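You operate a simulated robot arm through the tools that you are given. There is no shell and no other tool. Be economical: measure what you need, move in short steps, check, and stop when the job is done.

The job below is to be done with a simulated two-armed robot. You get a single attempt, and the scene is never put back.

Task
Pick up the grey cartridge from the top of the sealing bench with one hand, pass it to the other hand and put it on the top of the glazing bench.

The check looks at the end state, three seconds after you hand in, the way a careful person would. Anything else that was tipped, shoved, dropped, spilled or broken makes it a failure.

Robot
Two 7-joint arms with two-finger parallel grippers on one trunk, on a base that drives. Base frame: it is fixed to the floor where the robot stands at the start and does not move with it; the origin is under the middle of the robot, x ahead of it, y to its left, z up. Lengths are in m, angles in rad, forces in N, time in s.
The left shoulder is at the start at [0.06, 0.189, 1.203], the right one opposite. With the tool pointing down near the work surface each hand reaches from about 0.1 to 0.64 m from the robot's upright axis, wherever it stands, measured 20 degrees to its own side. Places, roughly: top of the glazing bench [-0.9, -3.9, 0.9]. Payload 3.43 kg a hand.
The TCP of each hand is the grasp point between the finger pads, 0.03 m short of the fingertips. In the tool frame z runs along the fingers and y along their closing line. The gripper opens to 0.094 m. The fingers are 0.028 m wide and 0.01 m thick; the gripper's body (0.05 by 0.096 m) begins 0.055 m behind the TCP.
Orientation is that of the tool frame in the base frame, as a unit quaternion [x, y, z, w]. With the fingers straight down and closing along the base's y, the tool's x points along the base's -x, its y along +y and its z along -z.

Tools
- The arms move only by the tool send_rows. It takes "left_motion", "right_motion" or both (then of equal length, played together; a hand with none holds still); each is a list of rows, each an object (a shift or turn left out is 0, a gripper value left out holds the last) with "grip": the finger opening in cm, from 0 to 9.4; "translation": the shift along the base's x, y, z in cm, a list of three; "angular": the turn, a rotation vector about the base's x, y, z in degrees, a list of three. In form: [{"grip": grip, "translation": [x, y, z], "angular": [wx, wy, wz]}, ...]. A call has 1 to 8 rows; each row shifts and turns the commanded pose from where the row before left it. Rows are played at 5 a second. More than 0.05 m and 0.15 rad between two rows, or a gripper value outside its range, and nothing of the call is played. A pose out of reach is approached as far as the arm can. The call stops where the force on the tool passes 40 N (or 10 N more than at its start, if that is more) or the arm is blocked; 0.2 s more then pass. Each finger travels about 0.153 m/s and halts on what it meets, pressing with about 28 N; the grip force reading is that of the motor and also rises with nothing between the fingers. The clock runs only during rows and for 0.2 s after the last one: add rows that do not move to give the fingers time. The reply holds the time, the measured pose of the TCP, the force on the tool along the base axes, the opening and the grip force, in the units named above and with some noise, with the torque about the TCP (base axes, N m) and any sound that the robot's microphone picked up.
- Cameras (640 x 400 px; columns grow to the right, rows downward): "scene" is now at [0.0078, -0.0163, 1.7434]; the picture's right is [-0.22, -0.97, 0.00], its down [-0.83, 0.19, -0.53] and it looks along [0.52, -0.12, -0.85] (base axes); focal length 273 px, centre (320, 200). "left" rides on the left gripper at [0.076, -0.014, -0.102] in its tool frame; the picture's right is [0.18, 0.98, 0.00], its down [-0.75, 0.14, -0.64] and it looks along [-0.63, 0.12, 0.77] (tool axes); focal length 243 px, centre (320, 200). "right" rides on the right gripper at [0.076, 0.014, -0.102] in its tool frame; the picture's right is [-0.18, 0.98, 0.00], its down [-0.75, -0.14, -0.64] and it looks along [-0.63, -0.12, 0.77] (tool axes); focal length 243 px, centre (320, 200).
- snapshot(camera): a new picture of that camera. No time passes.
- slide_trunk(by): slides the trunk up (or, below 0, down) by that many m; the arms and the scene camera ride with it, the base frame stays. It gives what a move gives, with no picture.
- drive_base(legs): drives the robot by 1 to 6 legs, each [ahead, left, turn to the left] in m, m and rad, along the robot's own axes; the way and the turn of a leg run together, so that a leg with both is an arc; at most 1.5 m and 3.142 rad a leg. The arms and the cameras ride along, it lands a little off, and it stops where it bumps. It gives what a move gives.
- pan_tilt(pan, tilt): turns the head with the scene camera to pan (to the left, within 1.501 rad either way) and tilt (down, from -0.506 to 1.204), counted from straight ahead of the robot. It gives what a move gives.
- measure_at(camera, pixels): for up to 12 pixels [column, row] of the newest picture of that camera ("zoom" is the newest enlarged one), the place [x, y, z] in the base frame of the surface seen there, good to about 0.003 m. No time passes.
- inspect(camera, box): a new picture of the part [left, top, right, bottom] of that camera's present view, enlarged. No time passes.
- close_job(): hands the job in; it is judged then, once.

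Keep the steps short. Do not move on a guess: measure, check each grasp and each placing, and mend mistakes. In all there are 80 turns and 62 pictures (those below and enlarged ones count). Leave the grippers open and the arms clear of the work at the hand-in unless told otherwise, and finish with a single line.

The tools are called after "Request:" as a command line: name --argument value ..., lists and objects as JSON in quotes. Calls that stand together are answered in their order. send_rows: Moves the arms, as the interface text tells. Its arguments: {"type":"object","properties":{"left_motion":{"type":"array","items":{"type":"object","properties":{"grip":{"type":"number"},"translation":{"type":"array","items":{"type":"number"}},"angular":{"type":"array","items":{"type":"number"}}}}},"right_motion":{"type":"array","items":{"type":"object","properties":{"grip":{"type":"number"},"translation":{"type":"array","items":{"type":"number"}},"angular":{"type":"array","items":{"type":"number"}}}}}},"required":[]} The other tools are called the same way: slide_trunk (by) slides the trunk up or down; drive_base (legs) drives the base; pan_tilt (pan, tilt) turns the head that bears the scene camera; snapshot (camera) takes a picture; measure_at (camera, pixels) gives the place of the surface under pixels of a picture; inspect (camera, box) takes an enlarged picture of a part of a camera's view; close_job () hands the job in.

At the start:

```text
t: 0.0
left_tcp_pos: [0.4112, 0.0306, 1.126]
left_tool_rot: [0.0, 1.0, 0.0, 0.0]
left_contact_force: [-0.6, -0.1, 0.3]
left_wrist_torque: [-0.01, 0.05, -0.03]
left_finger_gap: 0.094
left_gripper_force: 0.2
right_tcp_pos: [0.3329, -0.2433, 1.1969]
right_tool_rot: [0.0, 1.0, 0.0, 0.001]
right_contact_force: [-0.4, 0.4, 0.2]
right_wrist_torque: [-0.03, -0.01, 0.04]
right_finger_gap: 0.0939
right_gripper_force: 0.2
trunk travel left (down, up): [-0.875, 0.115]
robot x, y, heading: [0.0001, 0.0034, 0.001]
head pan, tilt: [-0.223, 1.009]
```

scene: 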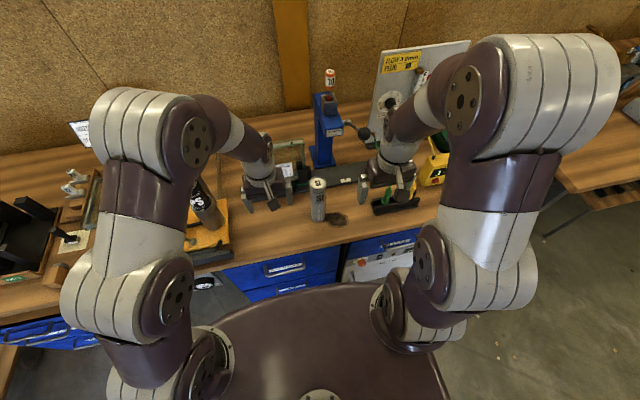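
right: 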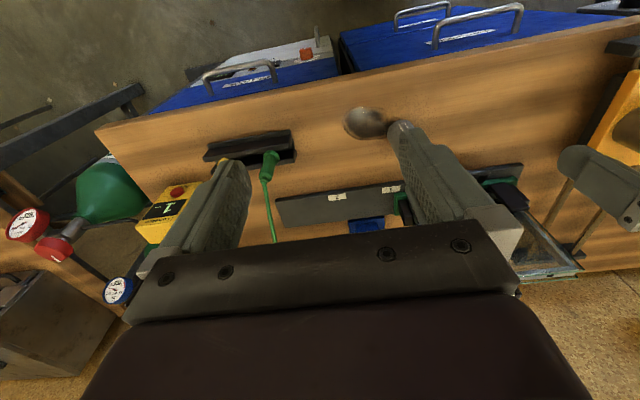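
left: 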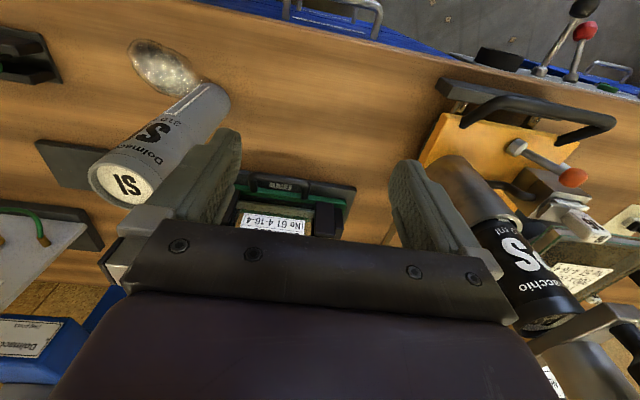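

I see a grey upright cartridge near scene pixel (318,198). I'll enlarge it and measure it.

Request:
inspect --camera "scene" --box '[220, 60, 460, 260]'

Request:
measure_at --camera "left" --pixels '[[125, 184], [100, 180], [150, 190], [215, 100], [175, 130], [165, 68], [270, 120], [265, 190]]'

Request:
measure_at --camera "scene" --pixels '[[318, 183], [319, 200], [319, 217], [338, 218], [345, 180], [330, 80], [295, 165], [300, 230], [384, 208], [200, 210], [440, 230], [270, 215]]'

```text
2.00 times, centred on (340, 160) of scene
```

zoom: 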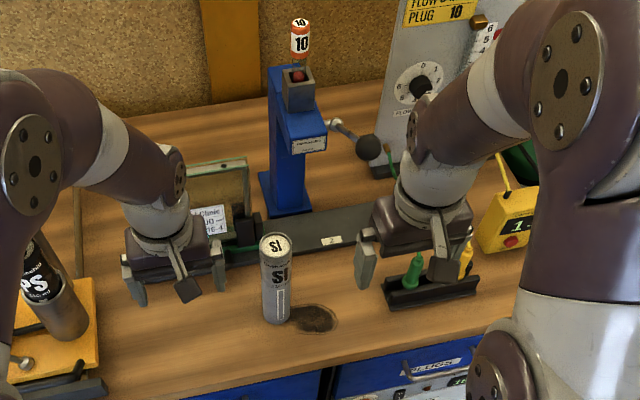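

```text
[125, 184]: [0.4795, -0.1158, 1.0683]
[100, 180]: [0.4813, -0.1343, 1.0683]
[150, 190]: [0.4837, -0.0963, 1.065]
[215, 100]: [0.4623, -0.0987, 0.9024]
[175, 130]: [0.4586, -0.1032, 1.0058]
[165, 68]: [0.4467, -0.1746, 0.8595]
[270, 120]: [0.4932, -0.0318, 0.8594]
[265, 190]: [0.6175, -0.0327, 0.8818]
```

```text
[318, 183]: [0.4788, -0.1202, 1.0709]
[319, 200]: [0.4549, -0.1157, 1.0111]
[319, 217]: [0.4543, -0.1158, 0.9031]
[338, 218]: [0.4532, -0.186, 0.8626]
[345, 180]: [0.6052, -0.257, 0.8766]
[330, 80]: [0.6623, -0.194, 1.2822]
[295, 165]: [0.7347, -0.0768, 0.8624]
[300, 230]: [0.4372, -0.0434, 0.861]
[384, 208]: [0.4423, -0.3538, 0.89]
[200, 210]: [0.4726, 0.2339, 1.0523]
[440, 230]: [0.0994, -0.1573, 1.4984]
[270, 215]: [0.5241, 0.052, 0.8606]
```

The grey "SI" cartridge stands at about (0.482, -0.117), from z 0.86 to 1.07, and is about 5 cm across. My plan has three parts:
- The left hand takes it low with a tilted grip.
- The right hand takes the top end from above.
- The right hand sets it down on the glazing bench.

First I'll back off a little and shift right so the left arm has room. The hands are above the cartridge top.

Request:
drive_base --legs '[[-0.1, 0, 0], [0, -0.13, 0]]'

```text
t: 2.0
left_tcp_pos: [0.3122, -0.0991, 1.1265]
left_tool_rot: [-0.001, 1.0, -0.001, 0.0]
left_contact_force: [-0.4, 0.3, 0.0]
left_wrist_torque: [0.0, 0.04, 0.02]
left_finger_gap: 0.0942
left_gripper_force: 0.2
right_tcp_pos: [0.2333, -0.3751, 1.1986]
right_tool_rot: [-0.002, 1.0, -0.001, -0.001]
right_contact_force: [-0.1, 0.3, -0.1]
right_wrist_torque: [-0.02, 0.0, -0.05]
right_finger_gap: 0.0942
right_gripper_force: 0.0
trunk travel left (down, up): [-0.875, 0.115]
robot x, y, heading: [-0.0992, -0.1317, 0.005]
head pan, tilt: [-0.223, 1.009]
```

The base moved as asked. Next I'll tilt the left tool 59.5° so it points forward and down, and move the right hand further out of the way.

Request:
send_rows --left_motion '[{"angular": [0, -8.5, 0]}, {"angular": [0, -8.5, 0]}, {"angular": [0, -8.5, 0]}, {"angular": [0, -8.5, 0]}, {"angular": [0, -8.5, 0]}, {"angular": [0, -8.5, 0]}, {"angular": [0, -8.5, 0]}, {}]' --right_motion '[{"translation": [0, -2, 2]}, {"translation": [0, -2, 2]}, {"translation": [0, -2, 2]}, {"translation": [0, -2, 2]}, {}, {}, {}, {}]'

Request:
snapshot --camera "left"

Request:
snapshot --camera "scene"

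```text
t: 3.8
left_tcp_pos: [0.3129, -0.1006, 1.1244]
left_tool_rot: [-0.001, 0.868, -0.001, 0.497]
left_contact_force: [0.5, -0.5, -0.2]
left_wrist_torque: [0.01, 0.06, 0.0]
left_finger_gap: 0.094
left_gripper_force: 0.1
right_tcp_pos: [0.232, -0.4561, 1.2767]
right_tool_rot: [-0.002, 1.0, 0.0, 0.0]
right_contact_force: [0.0, 0.2, -0.9]
right_wrist_torque: [-0.02, 0.02, 0.02]
right_finger_gap: 0.0939
right_gripper_force: 0.0
trunk travel left (down, up): [-0.875, 0.115]
robot x, y, heading: [-0.0953, -0.1351, 0.004]
head pan, tilt: [-0.223, 1.009]
```

```text
57 pictures are left
```

left: 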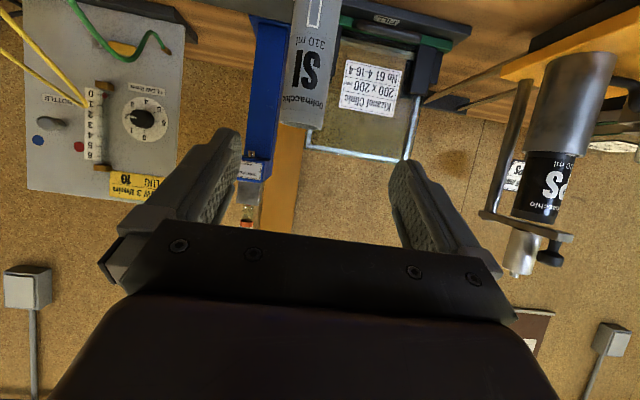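

```text
56 pictures are left
```

scene: 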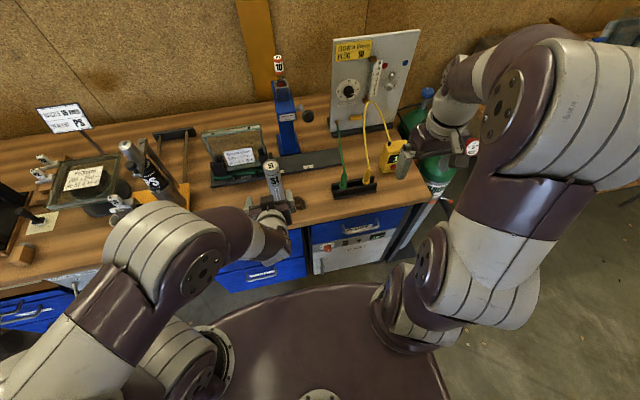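

I see the left hand tilted in front of the cartridge. I'll re-measure the cartridge in this frame before approaching.

Request:
measure_at --camera "left" --pixels '[[308, 60], [290, 60], [327, 60], [305, 115], [310, 20], [336, 60], [286, 100]]'

Request:
measure_at --camera "scene" --pixels '[[271, 165], [265, 165], [278, 165], [272, 180], [310, 218], [330, 210]]'

```text
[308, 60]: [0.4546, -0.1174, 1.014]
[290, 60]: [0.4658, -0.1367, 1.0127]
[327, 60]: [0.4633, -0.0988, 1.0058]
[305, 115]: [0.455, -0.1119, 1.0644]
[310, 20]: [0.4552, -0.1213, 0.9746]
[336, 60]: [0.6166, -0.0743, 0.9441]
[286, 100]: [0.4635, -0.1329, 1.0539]
```

```text
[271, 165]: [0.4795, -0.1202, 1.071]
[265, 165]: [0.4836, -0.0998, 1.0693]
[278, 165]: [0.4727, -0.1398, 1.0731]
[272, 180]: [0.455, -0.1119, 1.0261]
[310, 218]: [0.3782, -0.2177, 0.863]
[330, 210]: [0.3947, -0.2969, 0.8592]
```

The axis is at (0.481, -0.117). I'll lower the left hand to z about 0.95 in front of the cartridge and line it up in y.

Request:
send_rows --left_motion '[{"translation": [0, -0.3, -3.5]}, {"translation": [0, -0.3, -3.5]}, {"translation": [0, -0.3, -3.5]}, {"translation": [0.5, -0.4, -3.5]}, {"translation": [0.5, -0.3, -3.4]}, {}]'

Request:
snapshot --camera "left"

```text
t: 5.2
left_tcp_pos: [0.3261, -0.1231, 0.953]
left_tool_rot: [-0.001, 0.868, 0.003, 0.496]
left_contact_force: [-0.4, 0.2, 0.4]
left_wrist_torque: [-0.01, -0.01, 0.03]
left_finger_gap: 0.0943
left_gripper_force: 0.1
left hand out of reach, approached as far as the arm can: row 4
right_tcp_pos: [0.2321, -0.4547, 1.2775]
right_tool_rot: [-0.002, 1.0, 0.0, 0.0]
right_contact_force: [-0.3, -1.0, 0.1]
right_wrist_torque: [-0.04, 0.0, -0.02]
right_finger_gap: 0.0938
right_gripper_force: 0.0
trunk travel left (down, up): [-0.875, 0.115]
robot x, y, heading: [-0.0978, -0.1326, 0.004]
head pan, tilt: [-0.223, 1.009]
```

```text
55 pictures are left
```

left: 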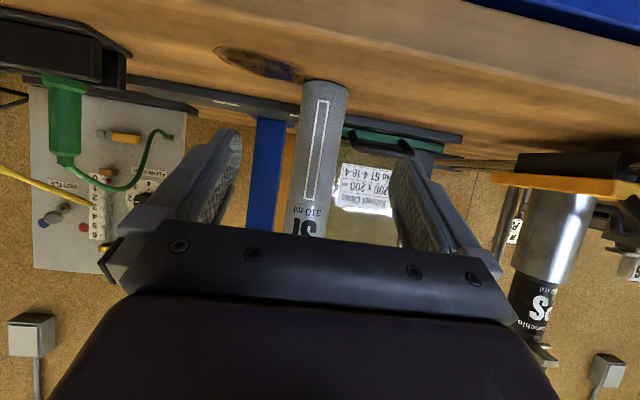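

The hand is at the right height with the cartridge between the fingers' lines, and y needs +0.6 cm. I'll advance half-way and check.

Request:
send_rows --left_motion '[{"translation": [2, 0.6, 0]}, {"translation": [2.5, 0, 0]}, {"translation": [2.5, 0, 0]}, {}]'

Request:
snapshot --camera "left"

```text
t: 6.2
left_tcp_pos: [0.3975, -0.1168, 0.9541]
left_tool_rot: [-0.002, 0.868, 0.0, 0.497]
left_contact_force: [0.8, 0.8, -0.1]
left_wrist_torque: [-0.01, 0.0, 0.03]
left_finger_gap: 0.0939
left_gripper_force: 0.0
right_tcp_pos: [0.2322, -0.4566, 1.277]
right_tool_rot: [-0.001, 1.0, 0.0, 0.0]
right_contact_force: [0.2, -0.2, 0.9]
right_wrist_torque: [0.0, 0.01, -0.02]
right_finger_gap: 0.0941
right_gripper_force: 0.0
trunk travel left (down, up): [-0.875, 0.115]
robot x, y, heading: [-0.0998, -0.1322, 0.003]
head pan, tilt: [-0.223, 1.009]
```

```text
54 pictures are left
```

left: 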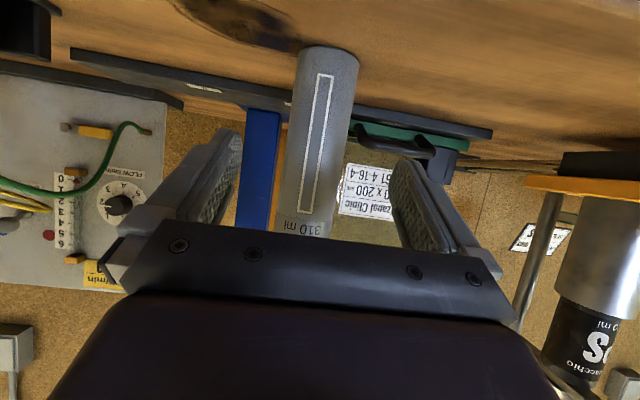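

The cartridge is centred between the fingers. I'll advance the remaining 8.2 cm, then close on it.

Request:
send_rows --left_motion '[{"translation": [2.2, 0, 0]}, {"translation": [2, 0, 0]}, {"translation": [2, 0, 0]}, {"translation": [2, 0, 0]}, {}]'

Request:
snapshot --camera "left"

```text
t: 7.4
left_tcp_pos: [0.4787, -0.1177, 0.9541]
left_tool_rot: [-0.001, 0.868, -0.001, 0.496]
left_contact_force: [0.2, 0.3, 0.5]
left_wrist_torque: [-0.04, 0.0, 0.02]
left_finger_gap: 0.0939
left_gripper_force: 0.2
right_tcp_pos: [0.2311, -0.4551, 1.277]
right_tool_rot: [-0.002, 1.0, 0.0, 0.001]
right_contact_force: [-0.3, 0.4, -0.4]
right_wrist_torque: [0.0, -0.01, -0.01]
right_finger_gap: 0.0941
right_gripper_force: 0.0
trunk travel left (down, up): [-0.875, 0.115]
robot x, y, heading: [-0.1005, -0.1313, -0.0]
head pan, tilt: [-0.223, 1.009]
```

```text
53 pictures are left
```

left: 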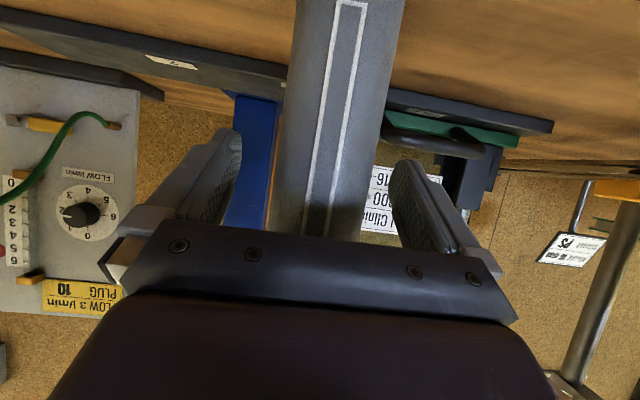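

The TCP is on the axis and there has been no contact. Now I'll close the fingers gently, with the target just under the diameter.

Request:
send_rows --left_motion '[{"grip": 7}, {"grip": 6}, {"grip": 5}, {"grip": 4}, {"grip": 3.5}, {}]'

```text
t: 8.8
left_tcp_pos: [0.4778, -0.1168, 0.9551]
left_tool_rot: [0.0, 0.868, -0.002, 0.496]
left_contact_force: [-0.1, -0.5, 0.4]
left_wrist_torque: [-0.08, -0.01, 0.01]
left_finger_gap: 0.0536
left_gripper_force: 28.7
right_tcp_pos: [0.232, -0.4546, 1.2762]
right_tool_rot: [-0.002, 1.0, 0.001, 0.0]
right_contact_force: [0.3, 0.3, -0.2]
right_wrist_torque: [0.04, 0.0, 0.0]
right_finger_gap: 0.094
right_gripper_force: 0.1
trunk travel left (down, up): [-0.875, 0.115]
robot x, y, heading: [-0.1021, -0.1324, 0.005]
head pan, tilt: [-0.223, 1.009]
```

The grip is firm at 5.4 cm with 28.7 N. I'll lift 8 cm straight up and check.

Request:
send_rows --left_motion '[{"translation": [0, 0, 1]}, {"translation": [0, 0, 2]}, {"translation": [0, 0, 2.5]}, {"translation": [0, 0, 2.5]}, {}]'

Request:
snapshot --camera "scene"

```text
t: 10.0
left_tcp_pos: [0.4788, -0.1154, 1.0341]
left_tool_rot: [-0.002, 0.869, 0.0, 0.494]
left_contact_force: [0.3, 0.0, -4.0]
left_wrist_torque: [-0.01, 0.0, 0.0]
left_finger_gap: 0.0535
left_gripper_force: 28.5
right_tcp_pos: [0.233, -0.4554, 1.2772]
right_tool_rot: [-0.002, 1.0, 0.001, 0.0]
right_contact_force: [0.7, 0.7, 0.6]
right_wrist_torque: [-0.01, 0.0, 0.0]
right_finger_gap: 0.0941
right_gripper_force: 0.1
trunk travel left (down, up): [-0.875, 0.115]
robot x, y, heading: [-0.0991, -0.1297, 0.001]
head pan, tilt: [-0.223, 1.009]
```

```text
52 pictures are left
```

scene: 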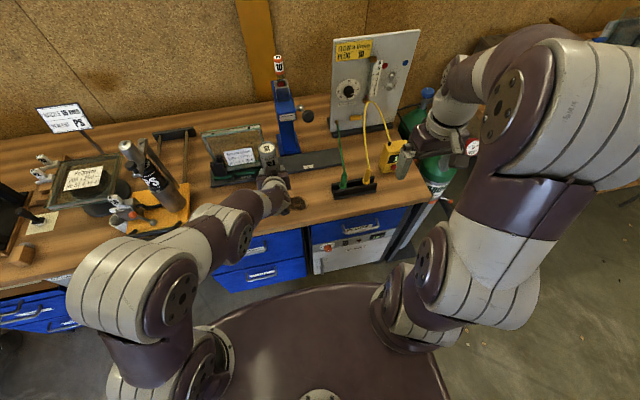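

The cartridge is lifted and weighs about 4 N. I'll bring the left hand in 6 cm, and bring the right hand at z about 1.28 to near above the cartridge, 5 cm short in y.

Request:
send_rows --left_motion '[{"translation": [-1, 0, 0]}, {"translation": [-1, 0, 0]}, {"translation": [-1, 0, 0]}, {"translation": [-1, 0, 0]}, {"translation": [-1, 0, 0]}, {"translation": [-1, 0, 0]}, {}, {}]' --right_motion '[{"translation": [2.7, 3.7, 0.3]}, {"translation": [2.7, 3.7, 0.3]}, {"translation": [2.7, 3.7, 0.3]}, {"translation": [2.7, 4, 0.3]}, {"translation": [2.7, 4, 0.3]}, {"translation": [2.7, 4, 0.3]}, {"translation": [2.5, 4, 0.3]}, {}]'

Request:
snapshot --camera "right"

Request:
snapshot --camera "scene"

```text
t: 11.8
left_tcp_pos: [0.4189, -0.1176, 1.0344]
left_tool_rot: [0.0, 0.868, -0.002, 0.496]
left_contact_force: [-1.2, 0.4, -4.6]
left_wrist_torque: [0.0, 0.0, -0.02]
left_finger_gap: 0.0534
left_gripper_force: 28.6
right_tcp_pos: [0.38, -0.1903, 1.2242]
right_tool_rot: [-0.003, 1.0, 0.001, 0.0]
right_contact_force: [-0.1, 0.8, -0.2]
right_wrist_torque: [0.02, 0.01, 0.03]
right_finger_gap: 0.0942
right_gripper_force: 0.0
right hand out of reach, approached as far as the arm can: row 2, 3, 4, 5, 6, 7
trunk travel left (down, up): [-0.875, 0.115]
robot x, y, heading: [-0.0995, -0.1318, 0.005]
head pan, tilt: [-0.223, 1.009]
```

```text
51 pictures are left
```

right: 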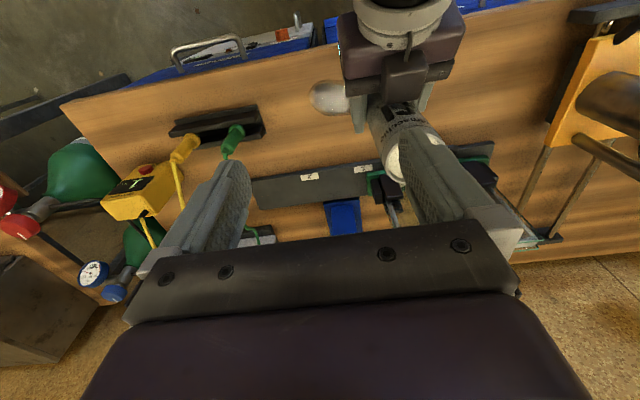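

```text
50 pictures are left
```

scene: 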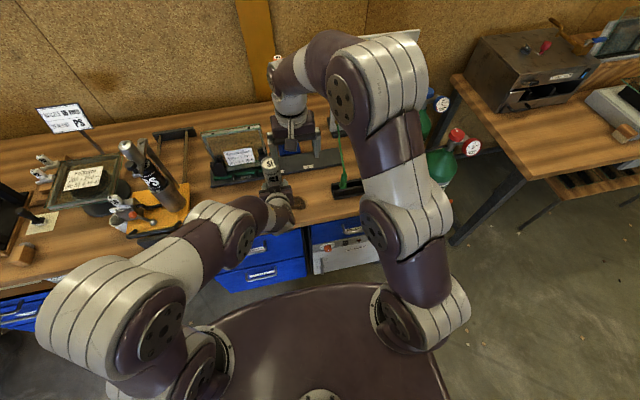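

The right hand hit its height limit at z 1.224, so I'll lower the left hand 3 cm. That keeps the cartridge about 5 cm above the bench. I'll also give the right hand a small shift and see how it answers.

Request:
send_rows --left_motion '[{"translation": [0, 0, -1.5]}, {"translation": [0, 0, -1.5]}, {}]' --right_motion '[{"translation": [0, 0, -1]}, {"translation": [0, 0, -1]}, {}]'

```text
t: 12.6
left_tcp_pos: [0.4189, -0.1187, 1.0048]
left_tool_rot: [-0.001, 0.868, -0.001, 0.497]
left_contact_force: [-0.3, 0.1, -5.2]
left_wrist_torque: [-0.04, 0.0, -0.01]
left_finger_gap: 0.0536
left_gripper_force: 27.9
right_tcp_pos: [0.3794, -0.1907, 1.2043]
right_tool_rot: [-0.003, 1.0, 0.0, -0.001]
right_contact_force: [-0.1, -0.2, -0.4]
right_wrist_torque: [-0.02, 0.01, -0.02]
right_finger_gap: 0.0939
right_gripper_force: 0.1
trunk travel left (down, up): [-0.875, 0.115]
robot x, y, heading: [-0.0998, -0.1282, -0.002]
head pan, tilt: [-0.223, 1.009]
```

The right hand responds correctly. I'll move it above the cartridge axis and take a picture.

Request:
send_rows --right_motion '[{"translation": [1.4, 2.4, 0]}, {"translation": [1.4, 2.4, 0]}, {"translation": [1.4, 2.4, 0]}, {}]'

Request:
snapshot --camera "right"

Request:
snapshot --camera "left"

Request:
inspect --camera "scene" --box '[200, 80, 380, 220]'

```text
t: 13.6
left_tcp_pos: [0.4185, -0.1188, 1.004]
left_tool_rot: [-0.001, 0.868, 0.0, 0.496]
left_contact_force: [-1.1, 0.4, -5.0]
left_wrist_torque: [0.04, 0.01, -0.03]
left_finger_gap: 0.0534
left_gripper_force: 27.9
right_tcp_pos: [0.4032, -0.1259, 1.1835]
right_tool_rot: [0.0, 1.0, 0.0, -0.001]
right_contact_force: [0.1, -0.7, 0.2]
right_wrist_torque: [-0.02, 0.01, -0.04]
right_finger_gap: 0.0939
right_gripper_force: 0.1
right hand out of reach, approached as far as the arm can: row 2, 3
trunk travel left (down, up): [-0.875, 0.115]
robot x, y, heading: [-0.1006, -0.1342, 0.002]
head pan, tilt: [-0.223, 1.009]
```

```text
49 pictures are left
```

right: 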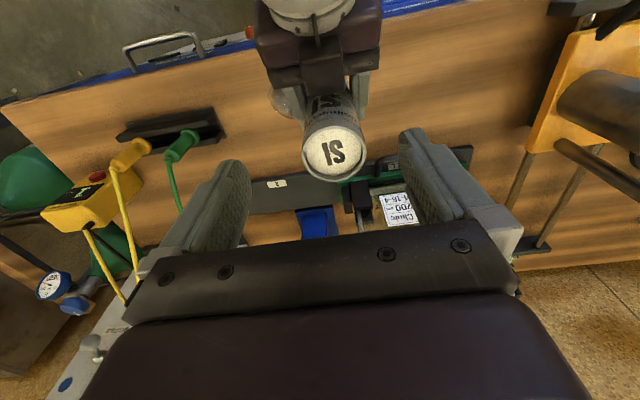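

```text
48 pictures are left
```

left: 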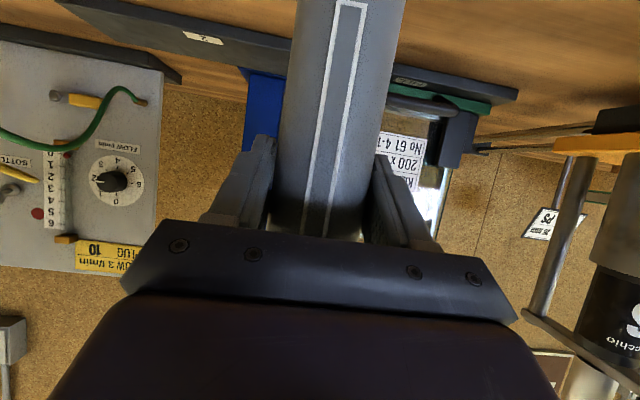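

```text
2.86 times, centred on (290, 150) of scene
```

zoom: 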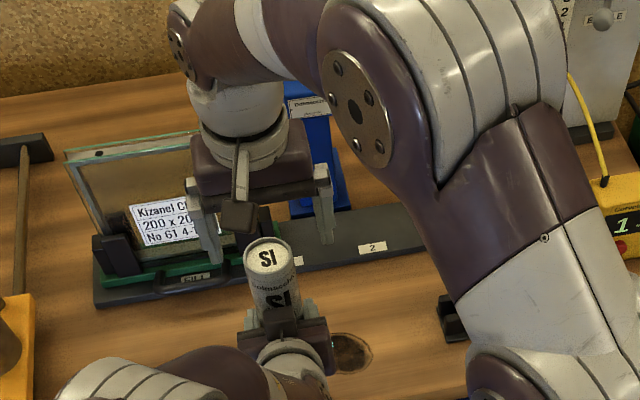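

The right hand is again at its upper reach limit. I'll raise the trunk 0.1 m, which carries both hands up together, then lower the hands relative to the shoulders.

Request:
slide_trunk --by 0.1

Request:
snapshot --camera "right"

Request:
measure_at --camera "right" --pixels '[[332, 150], [305, 150], [361, 150], [332, 126], [334, 178]]'

```text
t: 15.0
left_tcp_pos: [0.4203, -0.118, 1.1033]
left_tool_rot: [-0.001, 0.868, -0.001, 0.496]
left_contact_force: [0.3, 1.3, -5.2]
left_wrist_torque: [0.0, -0.02, 0.0]
left_finger_gap: 0.0537
left_gripper_force: 27.9
right_tcp_pos: [0.4026, -0.1272, 1.2845]
right_tool_rot: [-0.002, 1.0, 0.0, 0.0]
right_contact_force: [0.8, -1.2, 0.3]
right_wrist_torque: [0.02, 0.0, 0.0]
right_finger_gap: 0.094
right_gripper_force: 0.0
trunk travel left (down, up): [-0.975, 0.015]
robot x, y, heading: [-0.099, -0.1284, 0.002]
head pan, tilt: [-0.223, 1.009]
```

```text
46 pictures are left
```

right: 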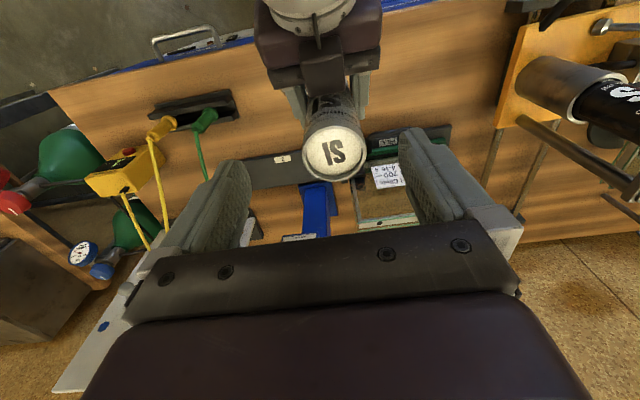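

```text
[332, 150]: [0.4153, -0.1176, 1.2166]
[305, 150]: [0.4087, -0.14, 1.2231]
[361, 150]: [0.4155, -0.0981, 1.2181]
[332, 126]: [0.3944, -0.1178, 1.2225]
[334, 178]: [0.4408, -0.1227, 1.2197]
```

The cartridge top is at (0.418, -0.118, 1.22). I'll lower the left hand 9 cm and the right hand 6 cm, centring the right hand on it as it goes down.

Request:
send_rows --left_motion '[{"translation": [0, 0, -2]}, {"translation": [0, 0, -2]}, {"translation": [0, 0, -2]}, {"translation": [0, 0, -2]}, {"translation": [0, 0, -1]}, {}, {}]' --right_motion '[{"translation": [0, 0, -2]}, {"translation": [0, 0, -2]}, {"translation": [0, 0, -2]}, {}, {"translation": [0.8, 0.4, 0]}, {"translation": [0.7, 0.4, 0]}, {}]'

Request:
snapshot --camera "right"

```text
t: 16.6
left_tcp_pos: [0.4193, -0.1182, 1.0141]
left_tool_rot: [-0.001, 0.868, -0.001, 0.496]
left_contact_force: [-0.4, -0.2, -3.9]
left_wrist_torque: [0.01, 0.07, 0.0]
left_finger_gap: 0.0533
left_gripper_force: 28.2
right_tcp_pos: [0.4171, -0.118, 1.2255]
right_tool_rot: [-0.003, 1.0, 0.0, 0.0]
right_contact_force: [0.4, -1.4, -0.6]
right_wrist_torque: [-0.02, 0.01, 0.02]
right_finger_gap: 0.0941
right_gripper_force: 0.1
trunk travel left (down, up): [-0.975, 0.015]
robot x, y, heading: [-0.0995, -0.1347, 0.005]
head pan, tilt: [-0.223, 1.009]
```

```text
45 pictures are left
```

right: 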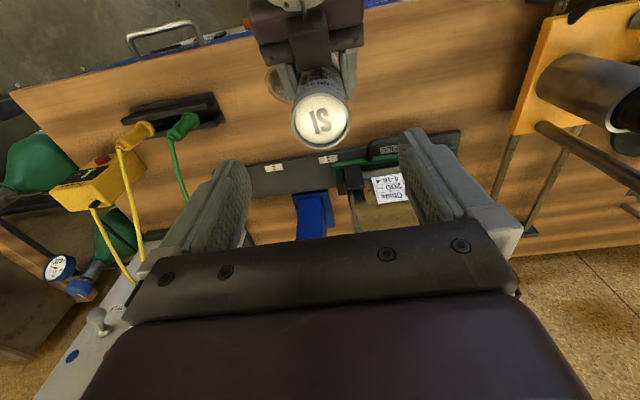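

The right hand is over the axis with its fingertips about 6 cm above the top. I'll descend 8 cm and look.

Request:
send_rows --right_motion '[{"translation": [0, 0, -2]}, {"translation": [0, 0, -2]}, {"translation": [0, 0, -2]}, {"translation": [0, 0, -2]}, {}]'

Request:
snapshot --camera "right"

Request:
measure_at --camera "right" --pixels '[[316, 130], [316, 150], [316, 170], [300, 140]]'

```text
t: 17.8
left_tcp_pos: [0.4193, -0.1184, 1.014]
left_tool_rot: [-0.001, 0.868, 0.0, 0.496]
left_contact_force: [0.5, 0.4, -5.0]
left_wrist_torque: [0.0, 0.01, 0.0]
left_finger_gap: 0.0536
left_gripper_force: 28.2
right_tcp_pos: [0.4171, -0.1197, 1.145]
right_tool_rot: [-0.001, 1.0, 0.0, 0.001]
right_contact_force: [0.1, 0.3, -0.5]
right_wrist_torque: [0.02, -0.01, -0.02]
right_finger_gap: 0.0942
right_gripper_force: 0.1
trunk travel left (down, up): [-0.975, 0.015]
robot x, y, heading: [-0.1002, -0.1313, -0.003]
head pan, tilt: [-0.223, 1.009]
```

```text
44 pictures are left
```

right: 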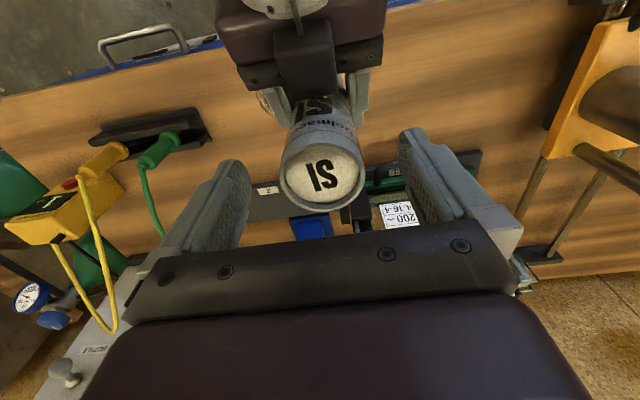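

```text
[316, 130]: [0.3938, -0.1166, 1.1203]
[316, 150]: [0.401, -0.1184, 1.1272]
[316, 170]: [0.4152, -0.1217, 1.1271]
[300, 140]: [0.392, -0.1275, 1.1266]
```

The cartridge is centred between the fingers and the top is at 1.13. I'll descend 4 cm more, then close the right hand on it.

Request:
send_rows --right_motion '[{"translation": [0.2, 0, -2]}, {"translation": [0, 0, -2]}, {}, {"grip": 7}, {"grip": 6}, {"grip": 5}, {"grip": 4}, {"grip": 3.5}]'

Request:
send_rows --right_motion '[{}, {}]'

Request:
snapshot --camera "right"

```text
t: 19.6
left_tcp_pos: [0.4185, -0.1198, 1.0143]
left_tool_rot: [-0.001, 0.868, -0.001, 0.496]
left_contact_force: [-0.2, -12.7, -4.6]
left_wrist_torque: [-0.16, 0.08, 0.08]
left_finger_gap: 0.0535
left_gripper_force: 28.0
right_tcp_pos: [0.4209, -0.1199, 1.105]
right_tool_rot: [-0.001, 1.0, 0.001, 0.001]
right_contact_force: [-1.2, 13.2, -0.8]
right_wrist_torque: [1.28, 0.02, -0.09]
right_finger_gap: 0.0494
right_gripper_force: 28.6
trunk travel left (down, up): [-0.975, 0.015]
robot x, y, heading: [-0.0983, -0.1313, -0.001]
head pan, tilt: [-0.223, 1.009]
```

```text
t: 20.2
left_tcp_pos: [0.4194, -0.1191, 1.0129]
left_tool_rot: [-0.001, 0.868, 0.0, 0.496]
left_contact_force: [1.5, -19.1, -4.4]
left_wrist_torque: [0.24, -0.01, -0.03]
left_finger_gap: 0.0537
left_gripper_force: 27.9
right_tcp_pos: [0.4211, -0.1192, 1.1042]
right_tool_rot: [-0.001, 1.0, 0.001, 0.0]
right_contact_force: [-0.4, 17.9, -0.7]
right_wrist_torque: [1.46, 0.0, -0.02]
right_finger_gap: 0.0497
right_gripper_force: 28.1
trunk travel left (down, up): [-0.975, 0.015]
robot x, y, heading: [-0.1001, -0.1316, 0.003]
head pan, tilt: [-0.223, 1.009]
```

```text
43 pictures are left
```

right: 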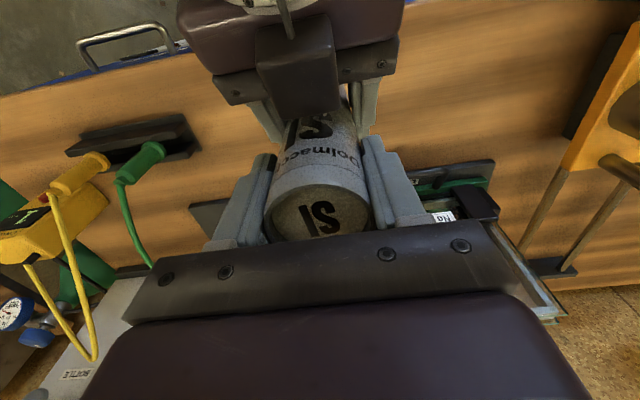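

Both hands now hold it, but they pull against each other sideways with about 18 N. I'll ease the right hand 2 mm in +y.

Request:
send_rows --right_motion '[{"translation": [0, 0.2, 0]}, {}]'

```text
t: 20.8
left_tcp_pos: [0.4189, -0.1188, 1.0139]
left_tool_rot: [-0.002, 0.868, 0.0, 0.496]
left_contact_force: [-7.0, -4.7, 4.6]
left_wrist_torque: [-0.37, -0.24, 0.04]
left_finger_gap: 0.0535
left_gripper_force: 27.4
right_tcp_pos: [0.4216, -0.1175, 1.1026]
right_tool_rot: [-0.001, 1.0, -0.001, 0.0]
right_contact_force: [7.1, 5.7, -4.5]
right_wrist_torque: [0.84, -0.38, -0.06]
right_finger_gap: 0.0496
right_gripper_force: 28.1
trunk travel left (down, up): [-0.975, 0.015]
robot x, y, heading: [-0.1038, -0.1311, 0.0]
head pan, tilt: [-0.223, 1.009]
```

The side force has dropped to about 5 N. I'll open the left hand slowly.

Request:
send_rows --left_motion '[{"grip": 5.8}, {"grip": 6.5}, {"grip": 8}, {"grip": 9.4}, {}, {}]'

Request:
snapshot --camera "left"

```text
t: 22.2
left_tcp_pos: [0.42, -0.1179, 1.013]
left_tool_rot: [-0.001, 0.868, -0.001, 0.497]
left_contact_force: [0.6, -0.7, 0.5]
left_wrist_torque: [-0.04, -0.01, -0.02]
left_finger_gap: 0.0939
left_gripper_force: 0.0
right_tcp_pos: [0.42, -0.1177, 1.1041]
right_tool_rot: [-0.002, 1.0, 0.0, 0.0]
right_contact_force: [-0.2, 0.8, 0.9]
right_wrist_torque: [0.03, 0.0, -0.01]
right_finger_gap: 0.0494
right_gripper_force: 28.4
trunk travel left (down, up): [-0.975, 0.015]
robot x, y, heading: [-0.1001, -0.1284, -0.002]
head pan, tilt: [-0.223, 1.009]
```

```text
42 pictures are left
```

left: 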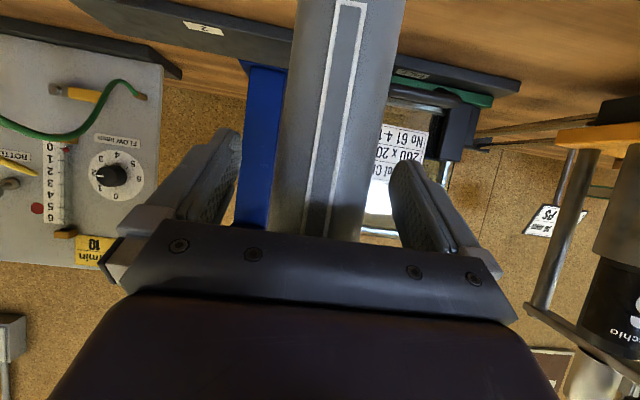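

The left hand is open, but the right hand reads no weight. I'll check whether the cartridge is really held, and where its bottom is, before moving.

Request:
snapshot --camera "right"

Request:
measure_at --camera "left" --pixels '[[340, 5], [340, 80], [330, 180], [330, 225], [410, 40]]'

Request:
send_rows --left_motion '[{}]'

```text
41 pictures are left
```

right: 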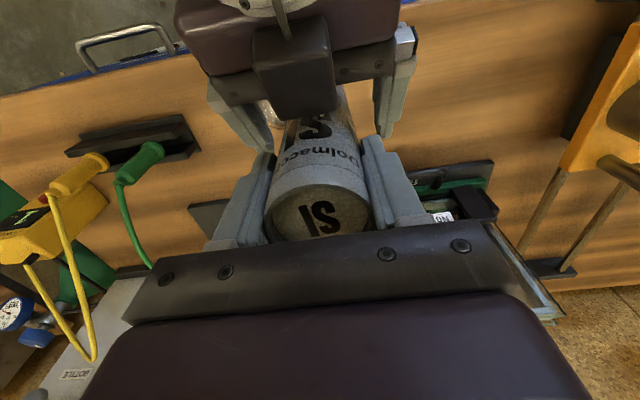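

```text
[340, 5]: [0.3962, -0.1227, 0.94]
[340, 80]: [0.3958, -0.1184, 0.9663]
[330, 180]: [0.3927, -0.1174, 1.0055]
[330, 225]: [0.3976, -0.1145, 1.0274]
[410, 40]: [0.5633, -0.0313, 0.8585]
```

```text
t: 22.6
left_tcp_pos: [0.4189, -0.1189, 1.0146]
left_tool_rot: [-0.001, 0.868, -0.001, 0.496]
left_contact_force: [0.1, -0.4, -0.5]
left_wrist_torque: [0.0, -0.02, -0.01]
left_finger_gap: 0.0942
left_gripper_force: 0.1
right_tcp_pos: [0.4207, -0.118, 1.1033]
right_tool_rot: [-0.003, 1.0, 0.0, 0.0]
right_contact_force: [-0.1, -0.3, 0.2]
right_wrist_torque: [-0.02, -0.01, 0.02]
right_finger_gap: 0.0496
right_gripper_force: 28.4
trunk travel left (down, up): [-0.975, 0.015]
robot x, y, heading: [-0.1025, -0.1325, -0.0]
head pan, tilt: [-0.223, 1.009]
```

The picture shows the cartridge hanging free in the right fingers, clear of the bench by about 6 cm. I'll withdraw the left hand straight back 8 cm.

Request:
send_rows --left_motion '[{"translation": [-2, 0, 0]}, {"translation": [-2, 0, 0]}, {"translation": [-2, 0, 0]}, {"translation": [-2, 0, 0]}, {}]'

Request:
snapshot --camera "left"

Request:
snapshot --camera "scene"

```text
t: 23.8
left_tcp_pos: [0.3409, -0.1202, 1.013]
left_tool_rot: [-0.001, 0.869, -0.001, 0.496]
left_contact_force: [-0.1, 0.9, 0.4]
left_wrist_torque: [0.03, -0.01, 0.01]
left_finger_gap: 0.094
left_gripper_force: 0.1
right_tcp_pos: [0.4213, -0.1176, 1.1035]
right_tool_rot: [-0.002, 1.0, 0.0, 0.0]
right_contact_force: [0.8, -0.4, 0.0]
right_wrist_torque: [-0.01, -0.05, 0.01]
right_finger_gap: 0.0495
right_gripper_force: 28.4
trunk travel left (down, up): [-0.975, 0.015]
robot x, y, heading: [-0.102, -0.1344, -0.002]
head pan, tilt: [-0.223, 1.009]
```

```text
40 pictures are left
```

left: 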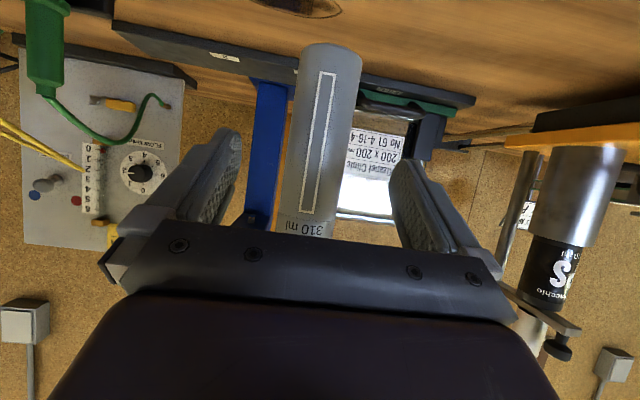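

```text
39 pictures are left
```

scene: 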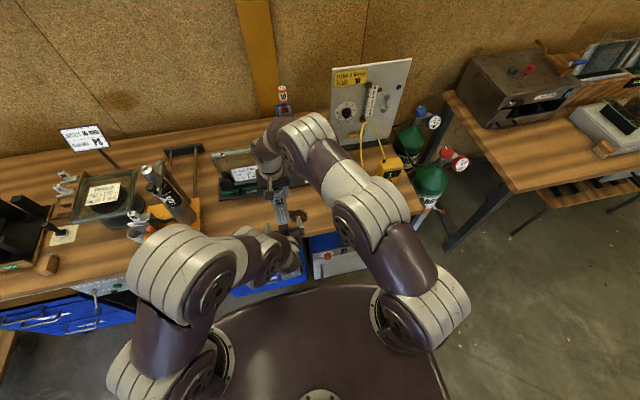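

The handover is done: the cartridge hangs from the right hand and the left hand is clear. Before driving, I'll turn the head right to see the room.

Request:
pan_tilt --pan -1.5 --tilt 0.45

Request:
snapshot --camera "scene"

```text
t: 25.2
left_tcp_pos: [0.3407, -0.1193, 1.0133]
left_tool_rot: [-0.001, 0.868, 0.0, 0.496]
left_contact_force: [-0.1, -0.1, -1.0]
left_wrist_torque: [-0.04, -0.03, -0.01]
left_finger_gap: 0.0941
left_gripper_force: 0.1
right_tcp_pos: [0.4206, -0.117, 1.1042]
right_tool_rot: [-0.002, 1.0, 0.0, 0.0]
right_contact_force: [-0.2, 0.0, 0.2]
right_wrist_torque: [0.01, -0.01, 0.0]
right_finger_gap: 0.0494
right_gripper_force: 28.0
trunk travel left (down, up): [-0.975, 0.015]
robot x, y, heading: [-0.1002, -0.13, -0.003]
head pan, tilt: [-1.499, 0.45]
```

```text
38 pictures are left
```

scene: 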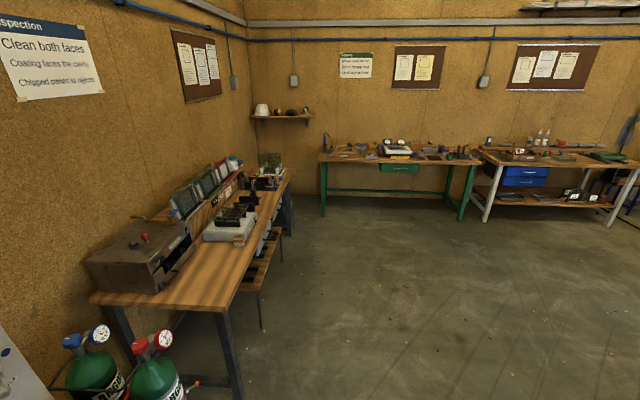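

I see a green bench and a white-legged bench on the far wall. I'll measure both to find which one is at (-0.9, -3.9).

Request:
measure_at --camera "scene" --pixels '[[345, 158], [400, 160], [460, 162], [500, 163], [570, 168], [630, 172], [410, 250], [520, 300], [550, 155], [400, 142], [320, 380], [560, 240]]'

Request:
inspect --camera "scene" --box '[460, 100, 640, 220]'

```text
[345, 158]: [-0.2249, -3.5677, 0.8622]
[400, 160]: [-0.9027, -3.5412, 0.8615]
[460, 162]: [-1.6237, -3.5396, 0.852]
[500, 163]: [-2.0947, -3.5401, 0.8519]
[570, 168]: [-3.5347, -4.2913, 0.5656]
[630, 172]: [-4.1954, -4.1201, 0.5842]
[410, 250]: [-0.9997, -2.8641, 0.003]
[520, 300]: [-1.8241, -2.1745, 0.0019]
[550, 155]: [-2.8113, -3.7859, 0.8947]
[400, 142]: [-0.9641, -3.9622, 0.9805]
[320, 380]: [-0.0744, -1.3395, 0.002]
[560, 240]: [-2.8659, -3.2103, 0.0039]
```

```text
3.33 times, centred on (550, 160) of scene
```

zoom: 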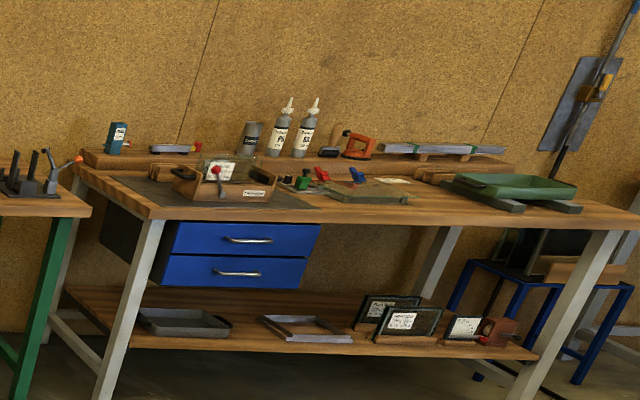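

The green-legged bench is the glazing bench, with its front edge at y about -3.54, and the floor before it is open. I'll back off 0.3 m, then turn right to face it.

Request:
drive_base --legs '[[-0.3, 0, 0], [0, 0, -1.57]]'

Request:
pan_tilt --pan 0 --tilt 0.6

Request:
snapshot --camera "scene"

```text
t: 31.0
left_tcp_pos: [-0.3774, -0.572, 1.0147]
left_tool_rot: [0.603, 0.625, -0.346, 0.356]
left_contact_force: [-0.1, -0.7, -0.7]
left_wrist_torque: [0.02, -0.01, 0.0]
left_finger_gap: 0.0942
left_gripper_force: 0.0
right_tcp_pos: [-0.372, -0.6536, 1.1043]
right_tool_rot: [0.695, 0.719, 0.0, 0.0]
right_contact_force: [-0.6, -0.7, -0.2]
right_wrist_torque: [-0.02, -0.03, -0.04]
right_finger_gap: 0.0495
right_gripper_force: 28.2
trunk travel left (down, up): [-0.975, 0.015]
robot x, y, heading: [-0.4025, -0.132, -1.533]
head pan, tilt: [-1.499, 0.45]
```

```text
t: 32.6
left_tcp_pos: [-0.3779, -0.5727, 1.0148]
left_tool_rot: [0.603, 0.624, -0.346, 0.356]
left_contact_force: [0.0, -0.2, 0.6]
left_wrist_torque: [0.0, 0.02, 0.07]
left_finger_gap: 0.094
left_gripper_force: 0.0
right_tcp_pos: [-0.3726, -0.6538, 1.1034]
right_tool_rot: [0.695, 0.719, 0.001, 0.001]
right_contact_force: [0.0, 0.2, 0.5]
right_wrist_torque: [0.01, 0.03, -0.01]
right_finger_gap: 0.0494
right_gripper_force: 28.3
trunk travel left (down, up): [-0.975, 0.015]
robot x, y, heading: [-0.4014, -0.1314, -1.534]
head pan, tilt: [0.0, 0.6]
```

```text
36 pictures are left
```

scene: 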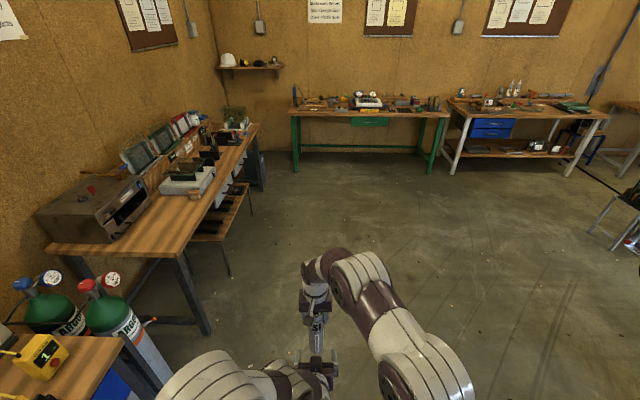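

The cartridge is still held and the way ahead is clear. I'll drive toward the glazing bench and stop about 1 m short.

Request:
drive_base --legs '[[1.0, -0.25, -0.037], [1.25, -0.25, 0]]'

Request:
snapshot --camera "scene"

```text
t: 44.0
left_tcp_pos: [-0.8729, -2.8361, 1.013]
left_tool_rot: [0.611, 0.617, -0.35, 0.351]
left_contact_force: [-0.6, -0.2, -0.5]
left_wrist_torque: [-0.02, -0.05, 0.05]
left_finger_gap: 0.0939
left_gripper_force: 0.1
right_tcp_pos: [-0.8722, -2.9178, 1.1035]
right_tool_rot: [0.705, 0.709, 0.001, -0.001]
right_contact_force: [-0.1, 0.0, -0.5]
right_wrist_torque: [0.01, 0.01, 0.02]
right_finger_gap: 0.0494
right_gripper_force: 28.1
trunk travel left (down, up): [-0.975, 0.015]
robot x, y, heading: [-0.8864, -2.3994, -1.567]
head pan, tilt: [0.0, 0.6]
```

```text
35 pictures are left
```

scene: 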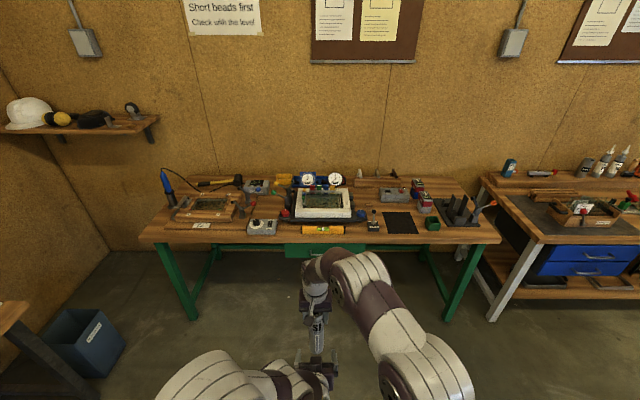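

I'm facing the glazing bench squarely. I'll enlarge its top to find a free spot.

Request:
inspect --camera "scene" --box '[140, 160, 510, 260]'

```text
1.73 times, centred on (325, 210) of scene
```

zoom: 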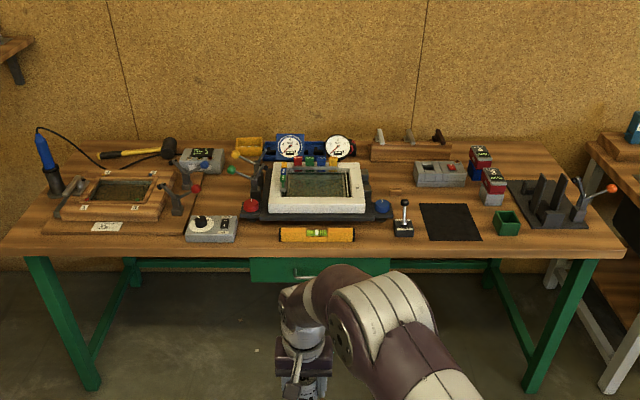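

I'll measure the candidate bare spots: around the black mat, between the joystick and level, and the front right corner.

Request:
measure_at --camera "zoom" --pixels '[[482, 240], [530, 240], [580, 243], [430, 240], [416, 205], [450, 222], [405, 190], [394, 235], [410, 250], [360, 235], [270, 235], [497, 228]]'

Request:
measure_at --camera "zoom" --pixels '[[490, 208], [463, 195], [415, 182], [480, 250], [560, 230], [240, 220], [225, 180], [375, 240], [385, 220], [410, 205], [390, 200], [520, 195]]'

```text
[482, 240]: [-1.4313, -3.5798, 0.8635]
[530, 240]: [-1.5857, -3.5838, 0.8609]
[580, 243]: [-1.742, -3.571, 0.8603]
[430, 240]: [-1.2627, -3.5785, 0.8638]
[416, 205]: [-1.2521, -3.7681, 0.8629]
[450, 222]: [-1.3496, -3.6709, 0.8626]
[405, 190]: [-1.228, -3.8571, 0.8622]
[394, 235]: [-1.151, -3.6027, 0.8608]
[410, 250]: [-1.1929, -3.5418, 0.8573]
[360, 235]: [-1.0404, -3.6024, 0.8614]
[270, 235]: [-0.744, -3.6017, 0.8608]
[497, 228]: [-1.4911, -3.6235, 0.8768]
```

```text
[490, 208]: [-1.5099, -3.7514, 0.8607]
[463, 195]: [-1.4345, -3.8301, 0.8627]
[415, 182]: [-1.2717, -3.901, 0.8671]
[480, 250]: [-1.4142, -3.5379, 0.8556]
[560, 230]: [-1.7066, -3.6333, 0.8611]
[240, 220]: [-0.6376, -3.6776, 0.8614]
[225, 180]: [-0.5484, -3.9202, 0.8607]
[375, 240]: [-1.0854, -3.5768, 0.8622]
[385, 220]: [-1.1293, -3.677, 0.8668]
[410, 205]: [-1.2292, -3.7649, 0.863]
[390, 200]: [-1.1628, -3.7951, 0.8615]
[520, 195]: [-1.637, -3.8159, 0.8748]
```

The best bare spot is about (-0.71, -3.64), between the grey dial box and the yellow level. It is about 14 cm wide and 10 cm in from the front edge. First I'll swing the left hand out to the robot's left (+x) and up, clear of the work.

Request:
send_rows --left_motion '[{"translation": [2.5, 0, 0.5]}, {"translation": [2.5, 0, 1]}, {"translation": [2.5, 0, 1]}, {"translation": [2.5, 0, 1]}, {"translation": [2.5, 0, 1]}, {"translation": [2.5, 0, 1]}, {}]'

Request:
drive_base --legs '[[0, 0.2, 0], [0.45, 0, 0]]'

Request:
pan_tilt --pan 0 --tilt 0.9

Request:
snapshot --camera "scene"

```text
t: 45.4
left_tcp_pos: [-0.792, -2.9003, 1.0644]
left_tool_rot: [0.617, 0.616, -0.34, 0.353]
left_contact_force: [-2.2, 0.5, -1.8]
left_wrist_torque: [0.01, -0.16, -0.01]
left_finger_gap: 0.094
left_gripper_force: 0.1
left hand out of reach, approached as far as the arm can: row 1, 2, 3, 4, 5, 6
right_tcp_pos: [-0.8671, -2.919, 1.1075]
right_tool_rot: [0.705, 0.709, 0.0, 0.004]
right_contact_force: [1.7, 0.0, -1.9]
right_wrist_torque: [0.22, -0.09, -0.07]
right_finger_gap: 0.0532
right_gripper_force: 28.1
trunk travel left (down, up): [-0.975, 0.015]
robot x, y, heading: [-0.8863, -2.4, -1.563]
head pan, tilt: [0.0, 0.6]
stopped in row 7 (left hand): the force on the tool passed its limit at 53 N (the readings are from after the stop); the commanded pose is now the measured one
```

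```text
t: 49.3
left_tcp_pos: [-0.5912, -3.3409, 1.0665]
left_tool_rot: [0.616, 0.617, -0.34, 0.353]
left_contact_force: [-4.1, 2.9, -2.7]
left_wrist_torque: [-0.03, -0.22, -0.13]
left_finger_gap: 0.0939
left_gripper_force: 0.1
right_tcp_pos: [-0.6662, -3.3596, 1.1085]
right_tool_rot: [0.704, 0.71, 0.0, 0.006]
right_contact_force: [4.3, -3.6, -0.9]
right_wrist_torque: [0.16, -0.22, -0.13]
right_finger_gap: 0.0534
right_gripper_force: 27.9
trunk travel left (down, up): [-0.975, 0.015]
robot x, y, heading: [-0.6875, -2.8405, -1.562]
head pan, tilt: [0.0, 0.6]
```

```text
t: 50.1
left_tcp_pos: [-0.5911, -3.3424, 1.0646]
left_tool_rot: [0.617, 0.616, -0.34, 0.352]
left_contact_force: [-0.9, 0.0, -1.4]
left_wrist_torque: [0.04, -0.09, -0.04]
left_finger_gap: 0.0939
left_gripper_force: 0.1
right_tcp_pos: [-0.6655, -3.3608, 1.1073]
right_tool_rot: [0.704, 0.71, 0.001, 0.005]
right_contact_force: [1.2, -0.2, -3.2]
right_wrist_torque: [0.22, -0.07, -0.01]
right_finger_gap: 0.0531
right_gripper_force: 28.1
trunk travel left (down, up): [-0.975, 0.015]
robot x, y, heading: [-0.6879, -2.8373, -1.558]
head pan, tilt: [0.0, 0.901]
```

```text
33 pictures are left
```

scene: 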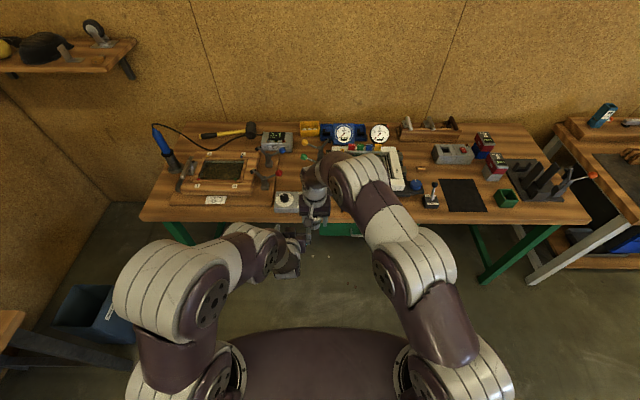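

The left hand drifted forward and touched the cartridge or the right hand. The right gap is now 5.3 cm, so the cartridge may have shifted. I'll look from both hand cameras before anything else.

Request:
snapshot --camera "right"

Request:
snapshot --camera "left"

Request:
inspect --camera "scene" --box '[220, 140, 400, 300]'

```text
32 pictures are left
```

right: 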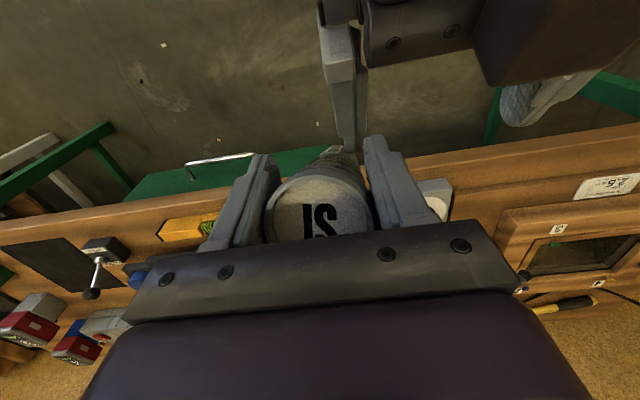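

```text
31 pictures are left
```

left: 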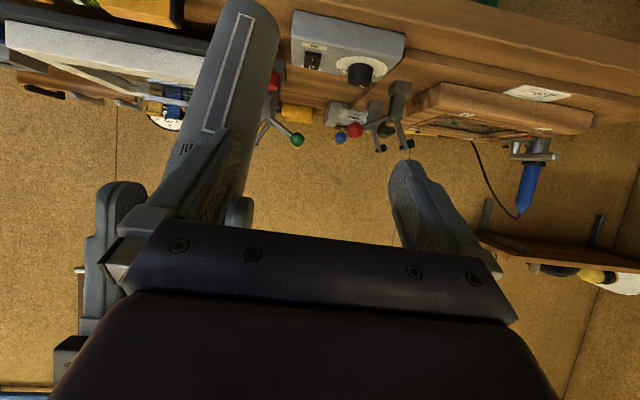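

```text
2.50 times, centred on (310, 220) of scene
```

zoom: 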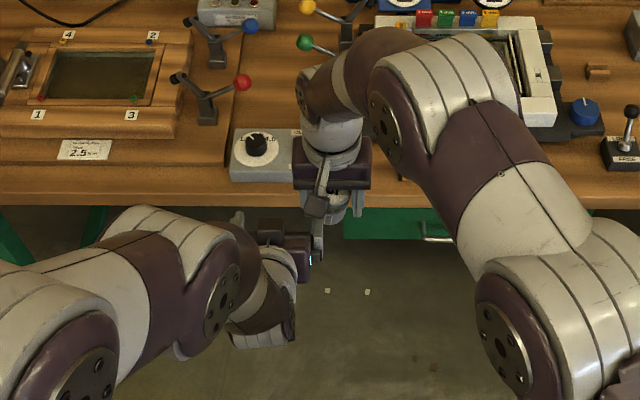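

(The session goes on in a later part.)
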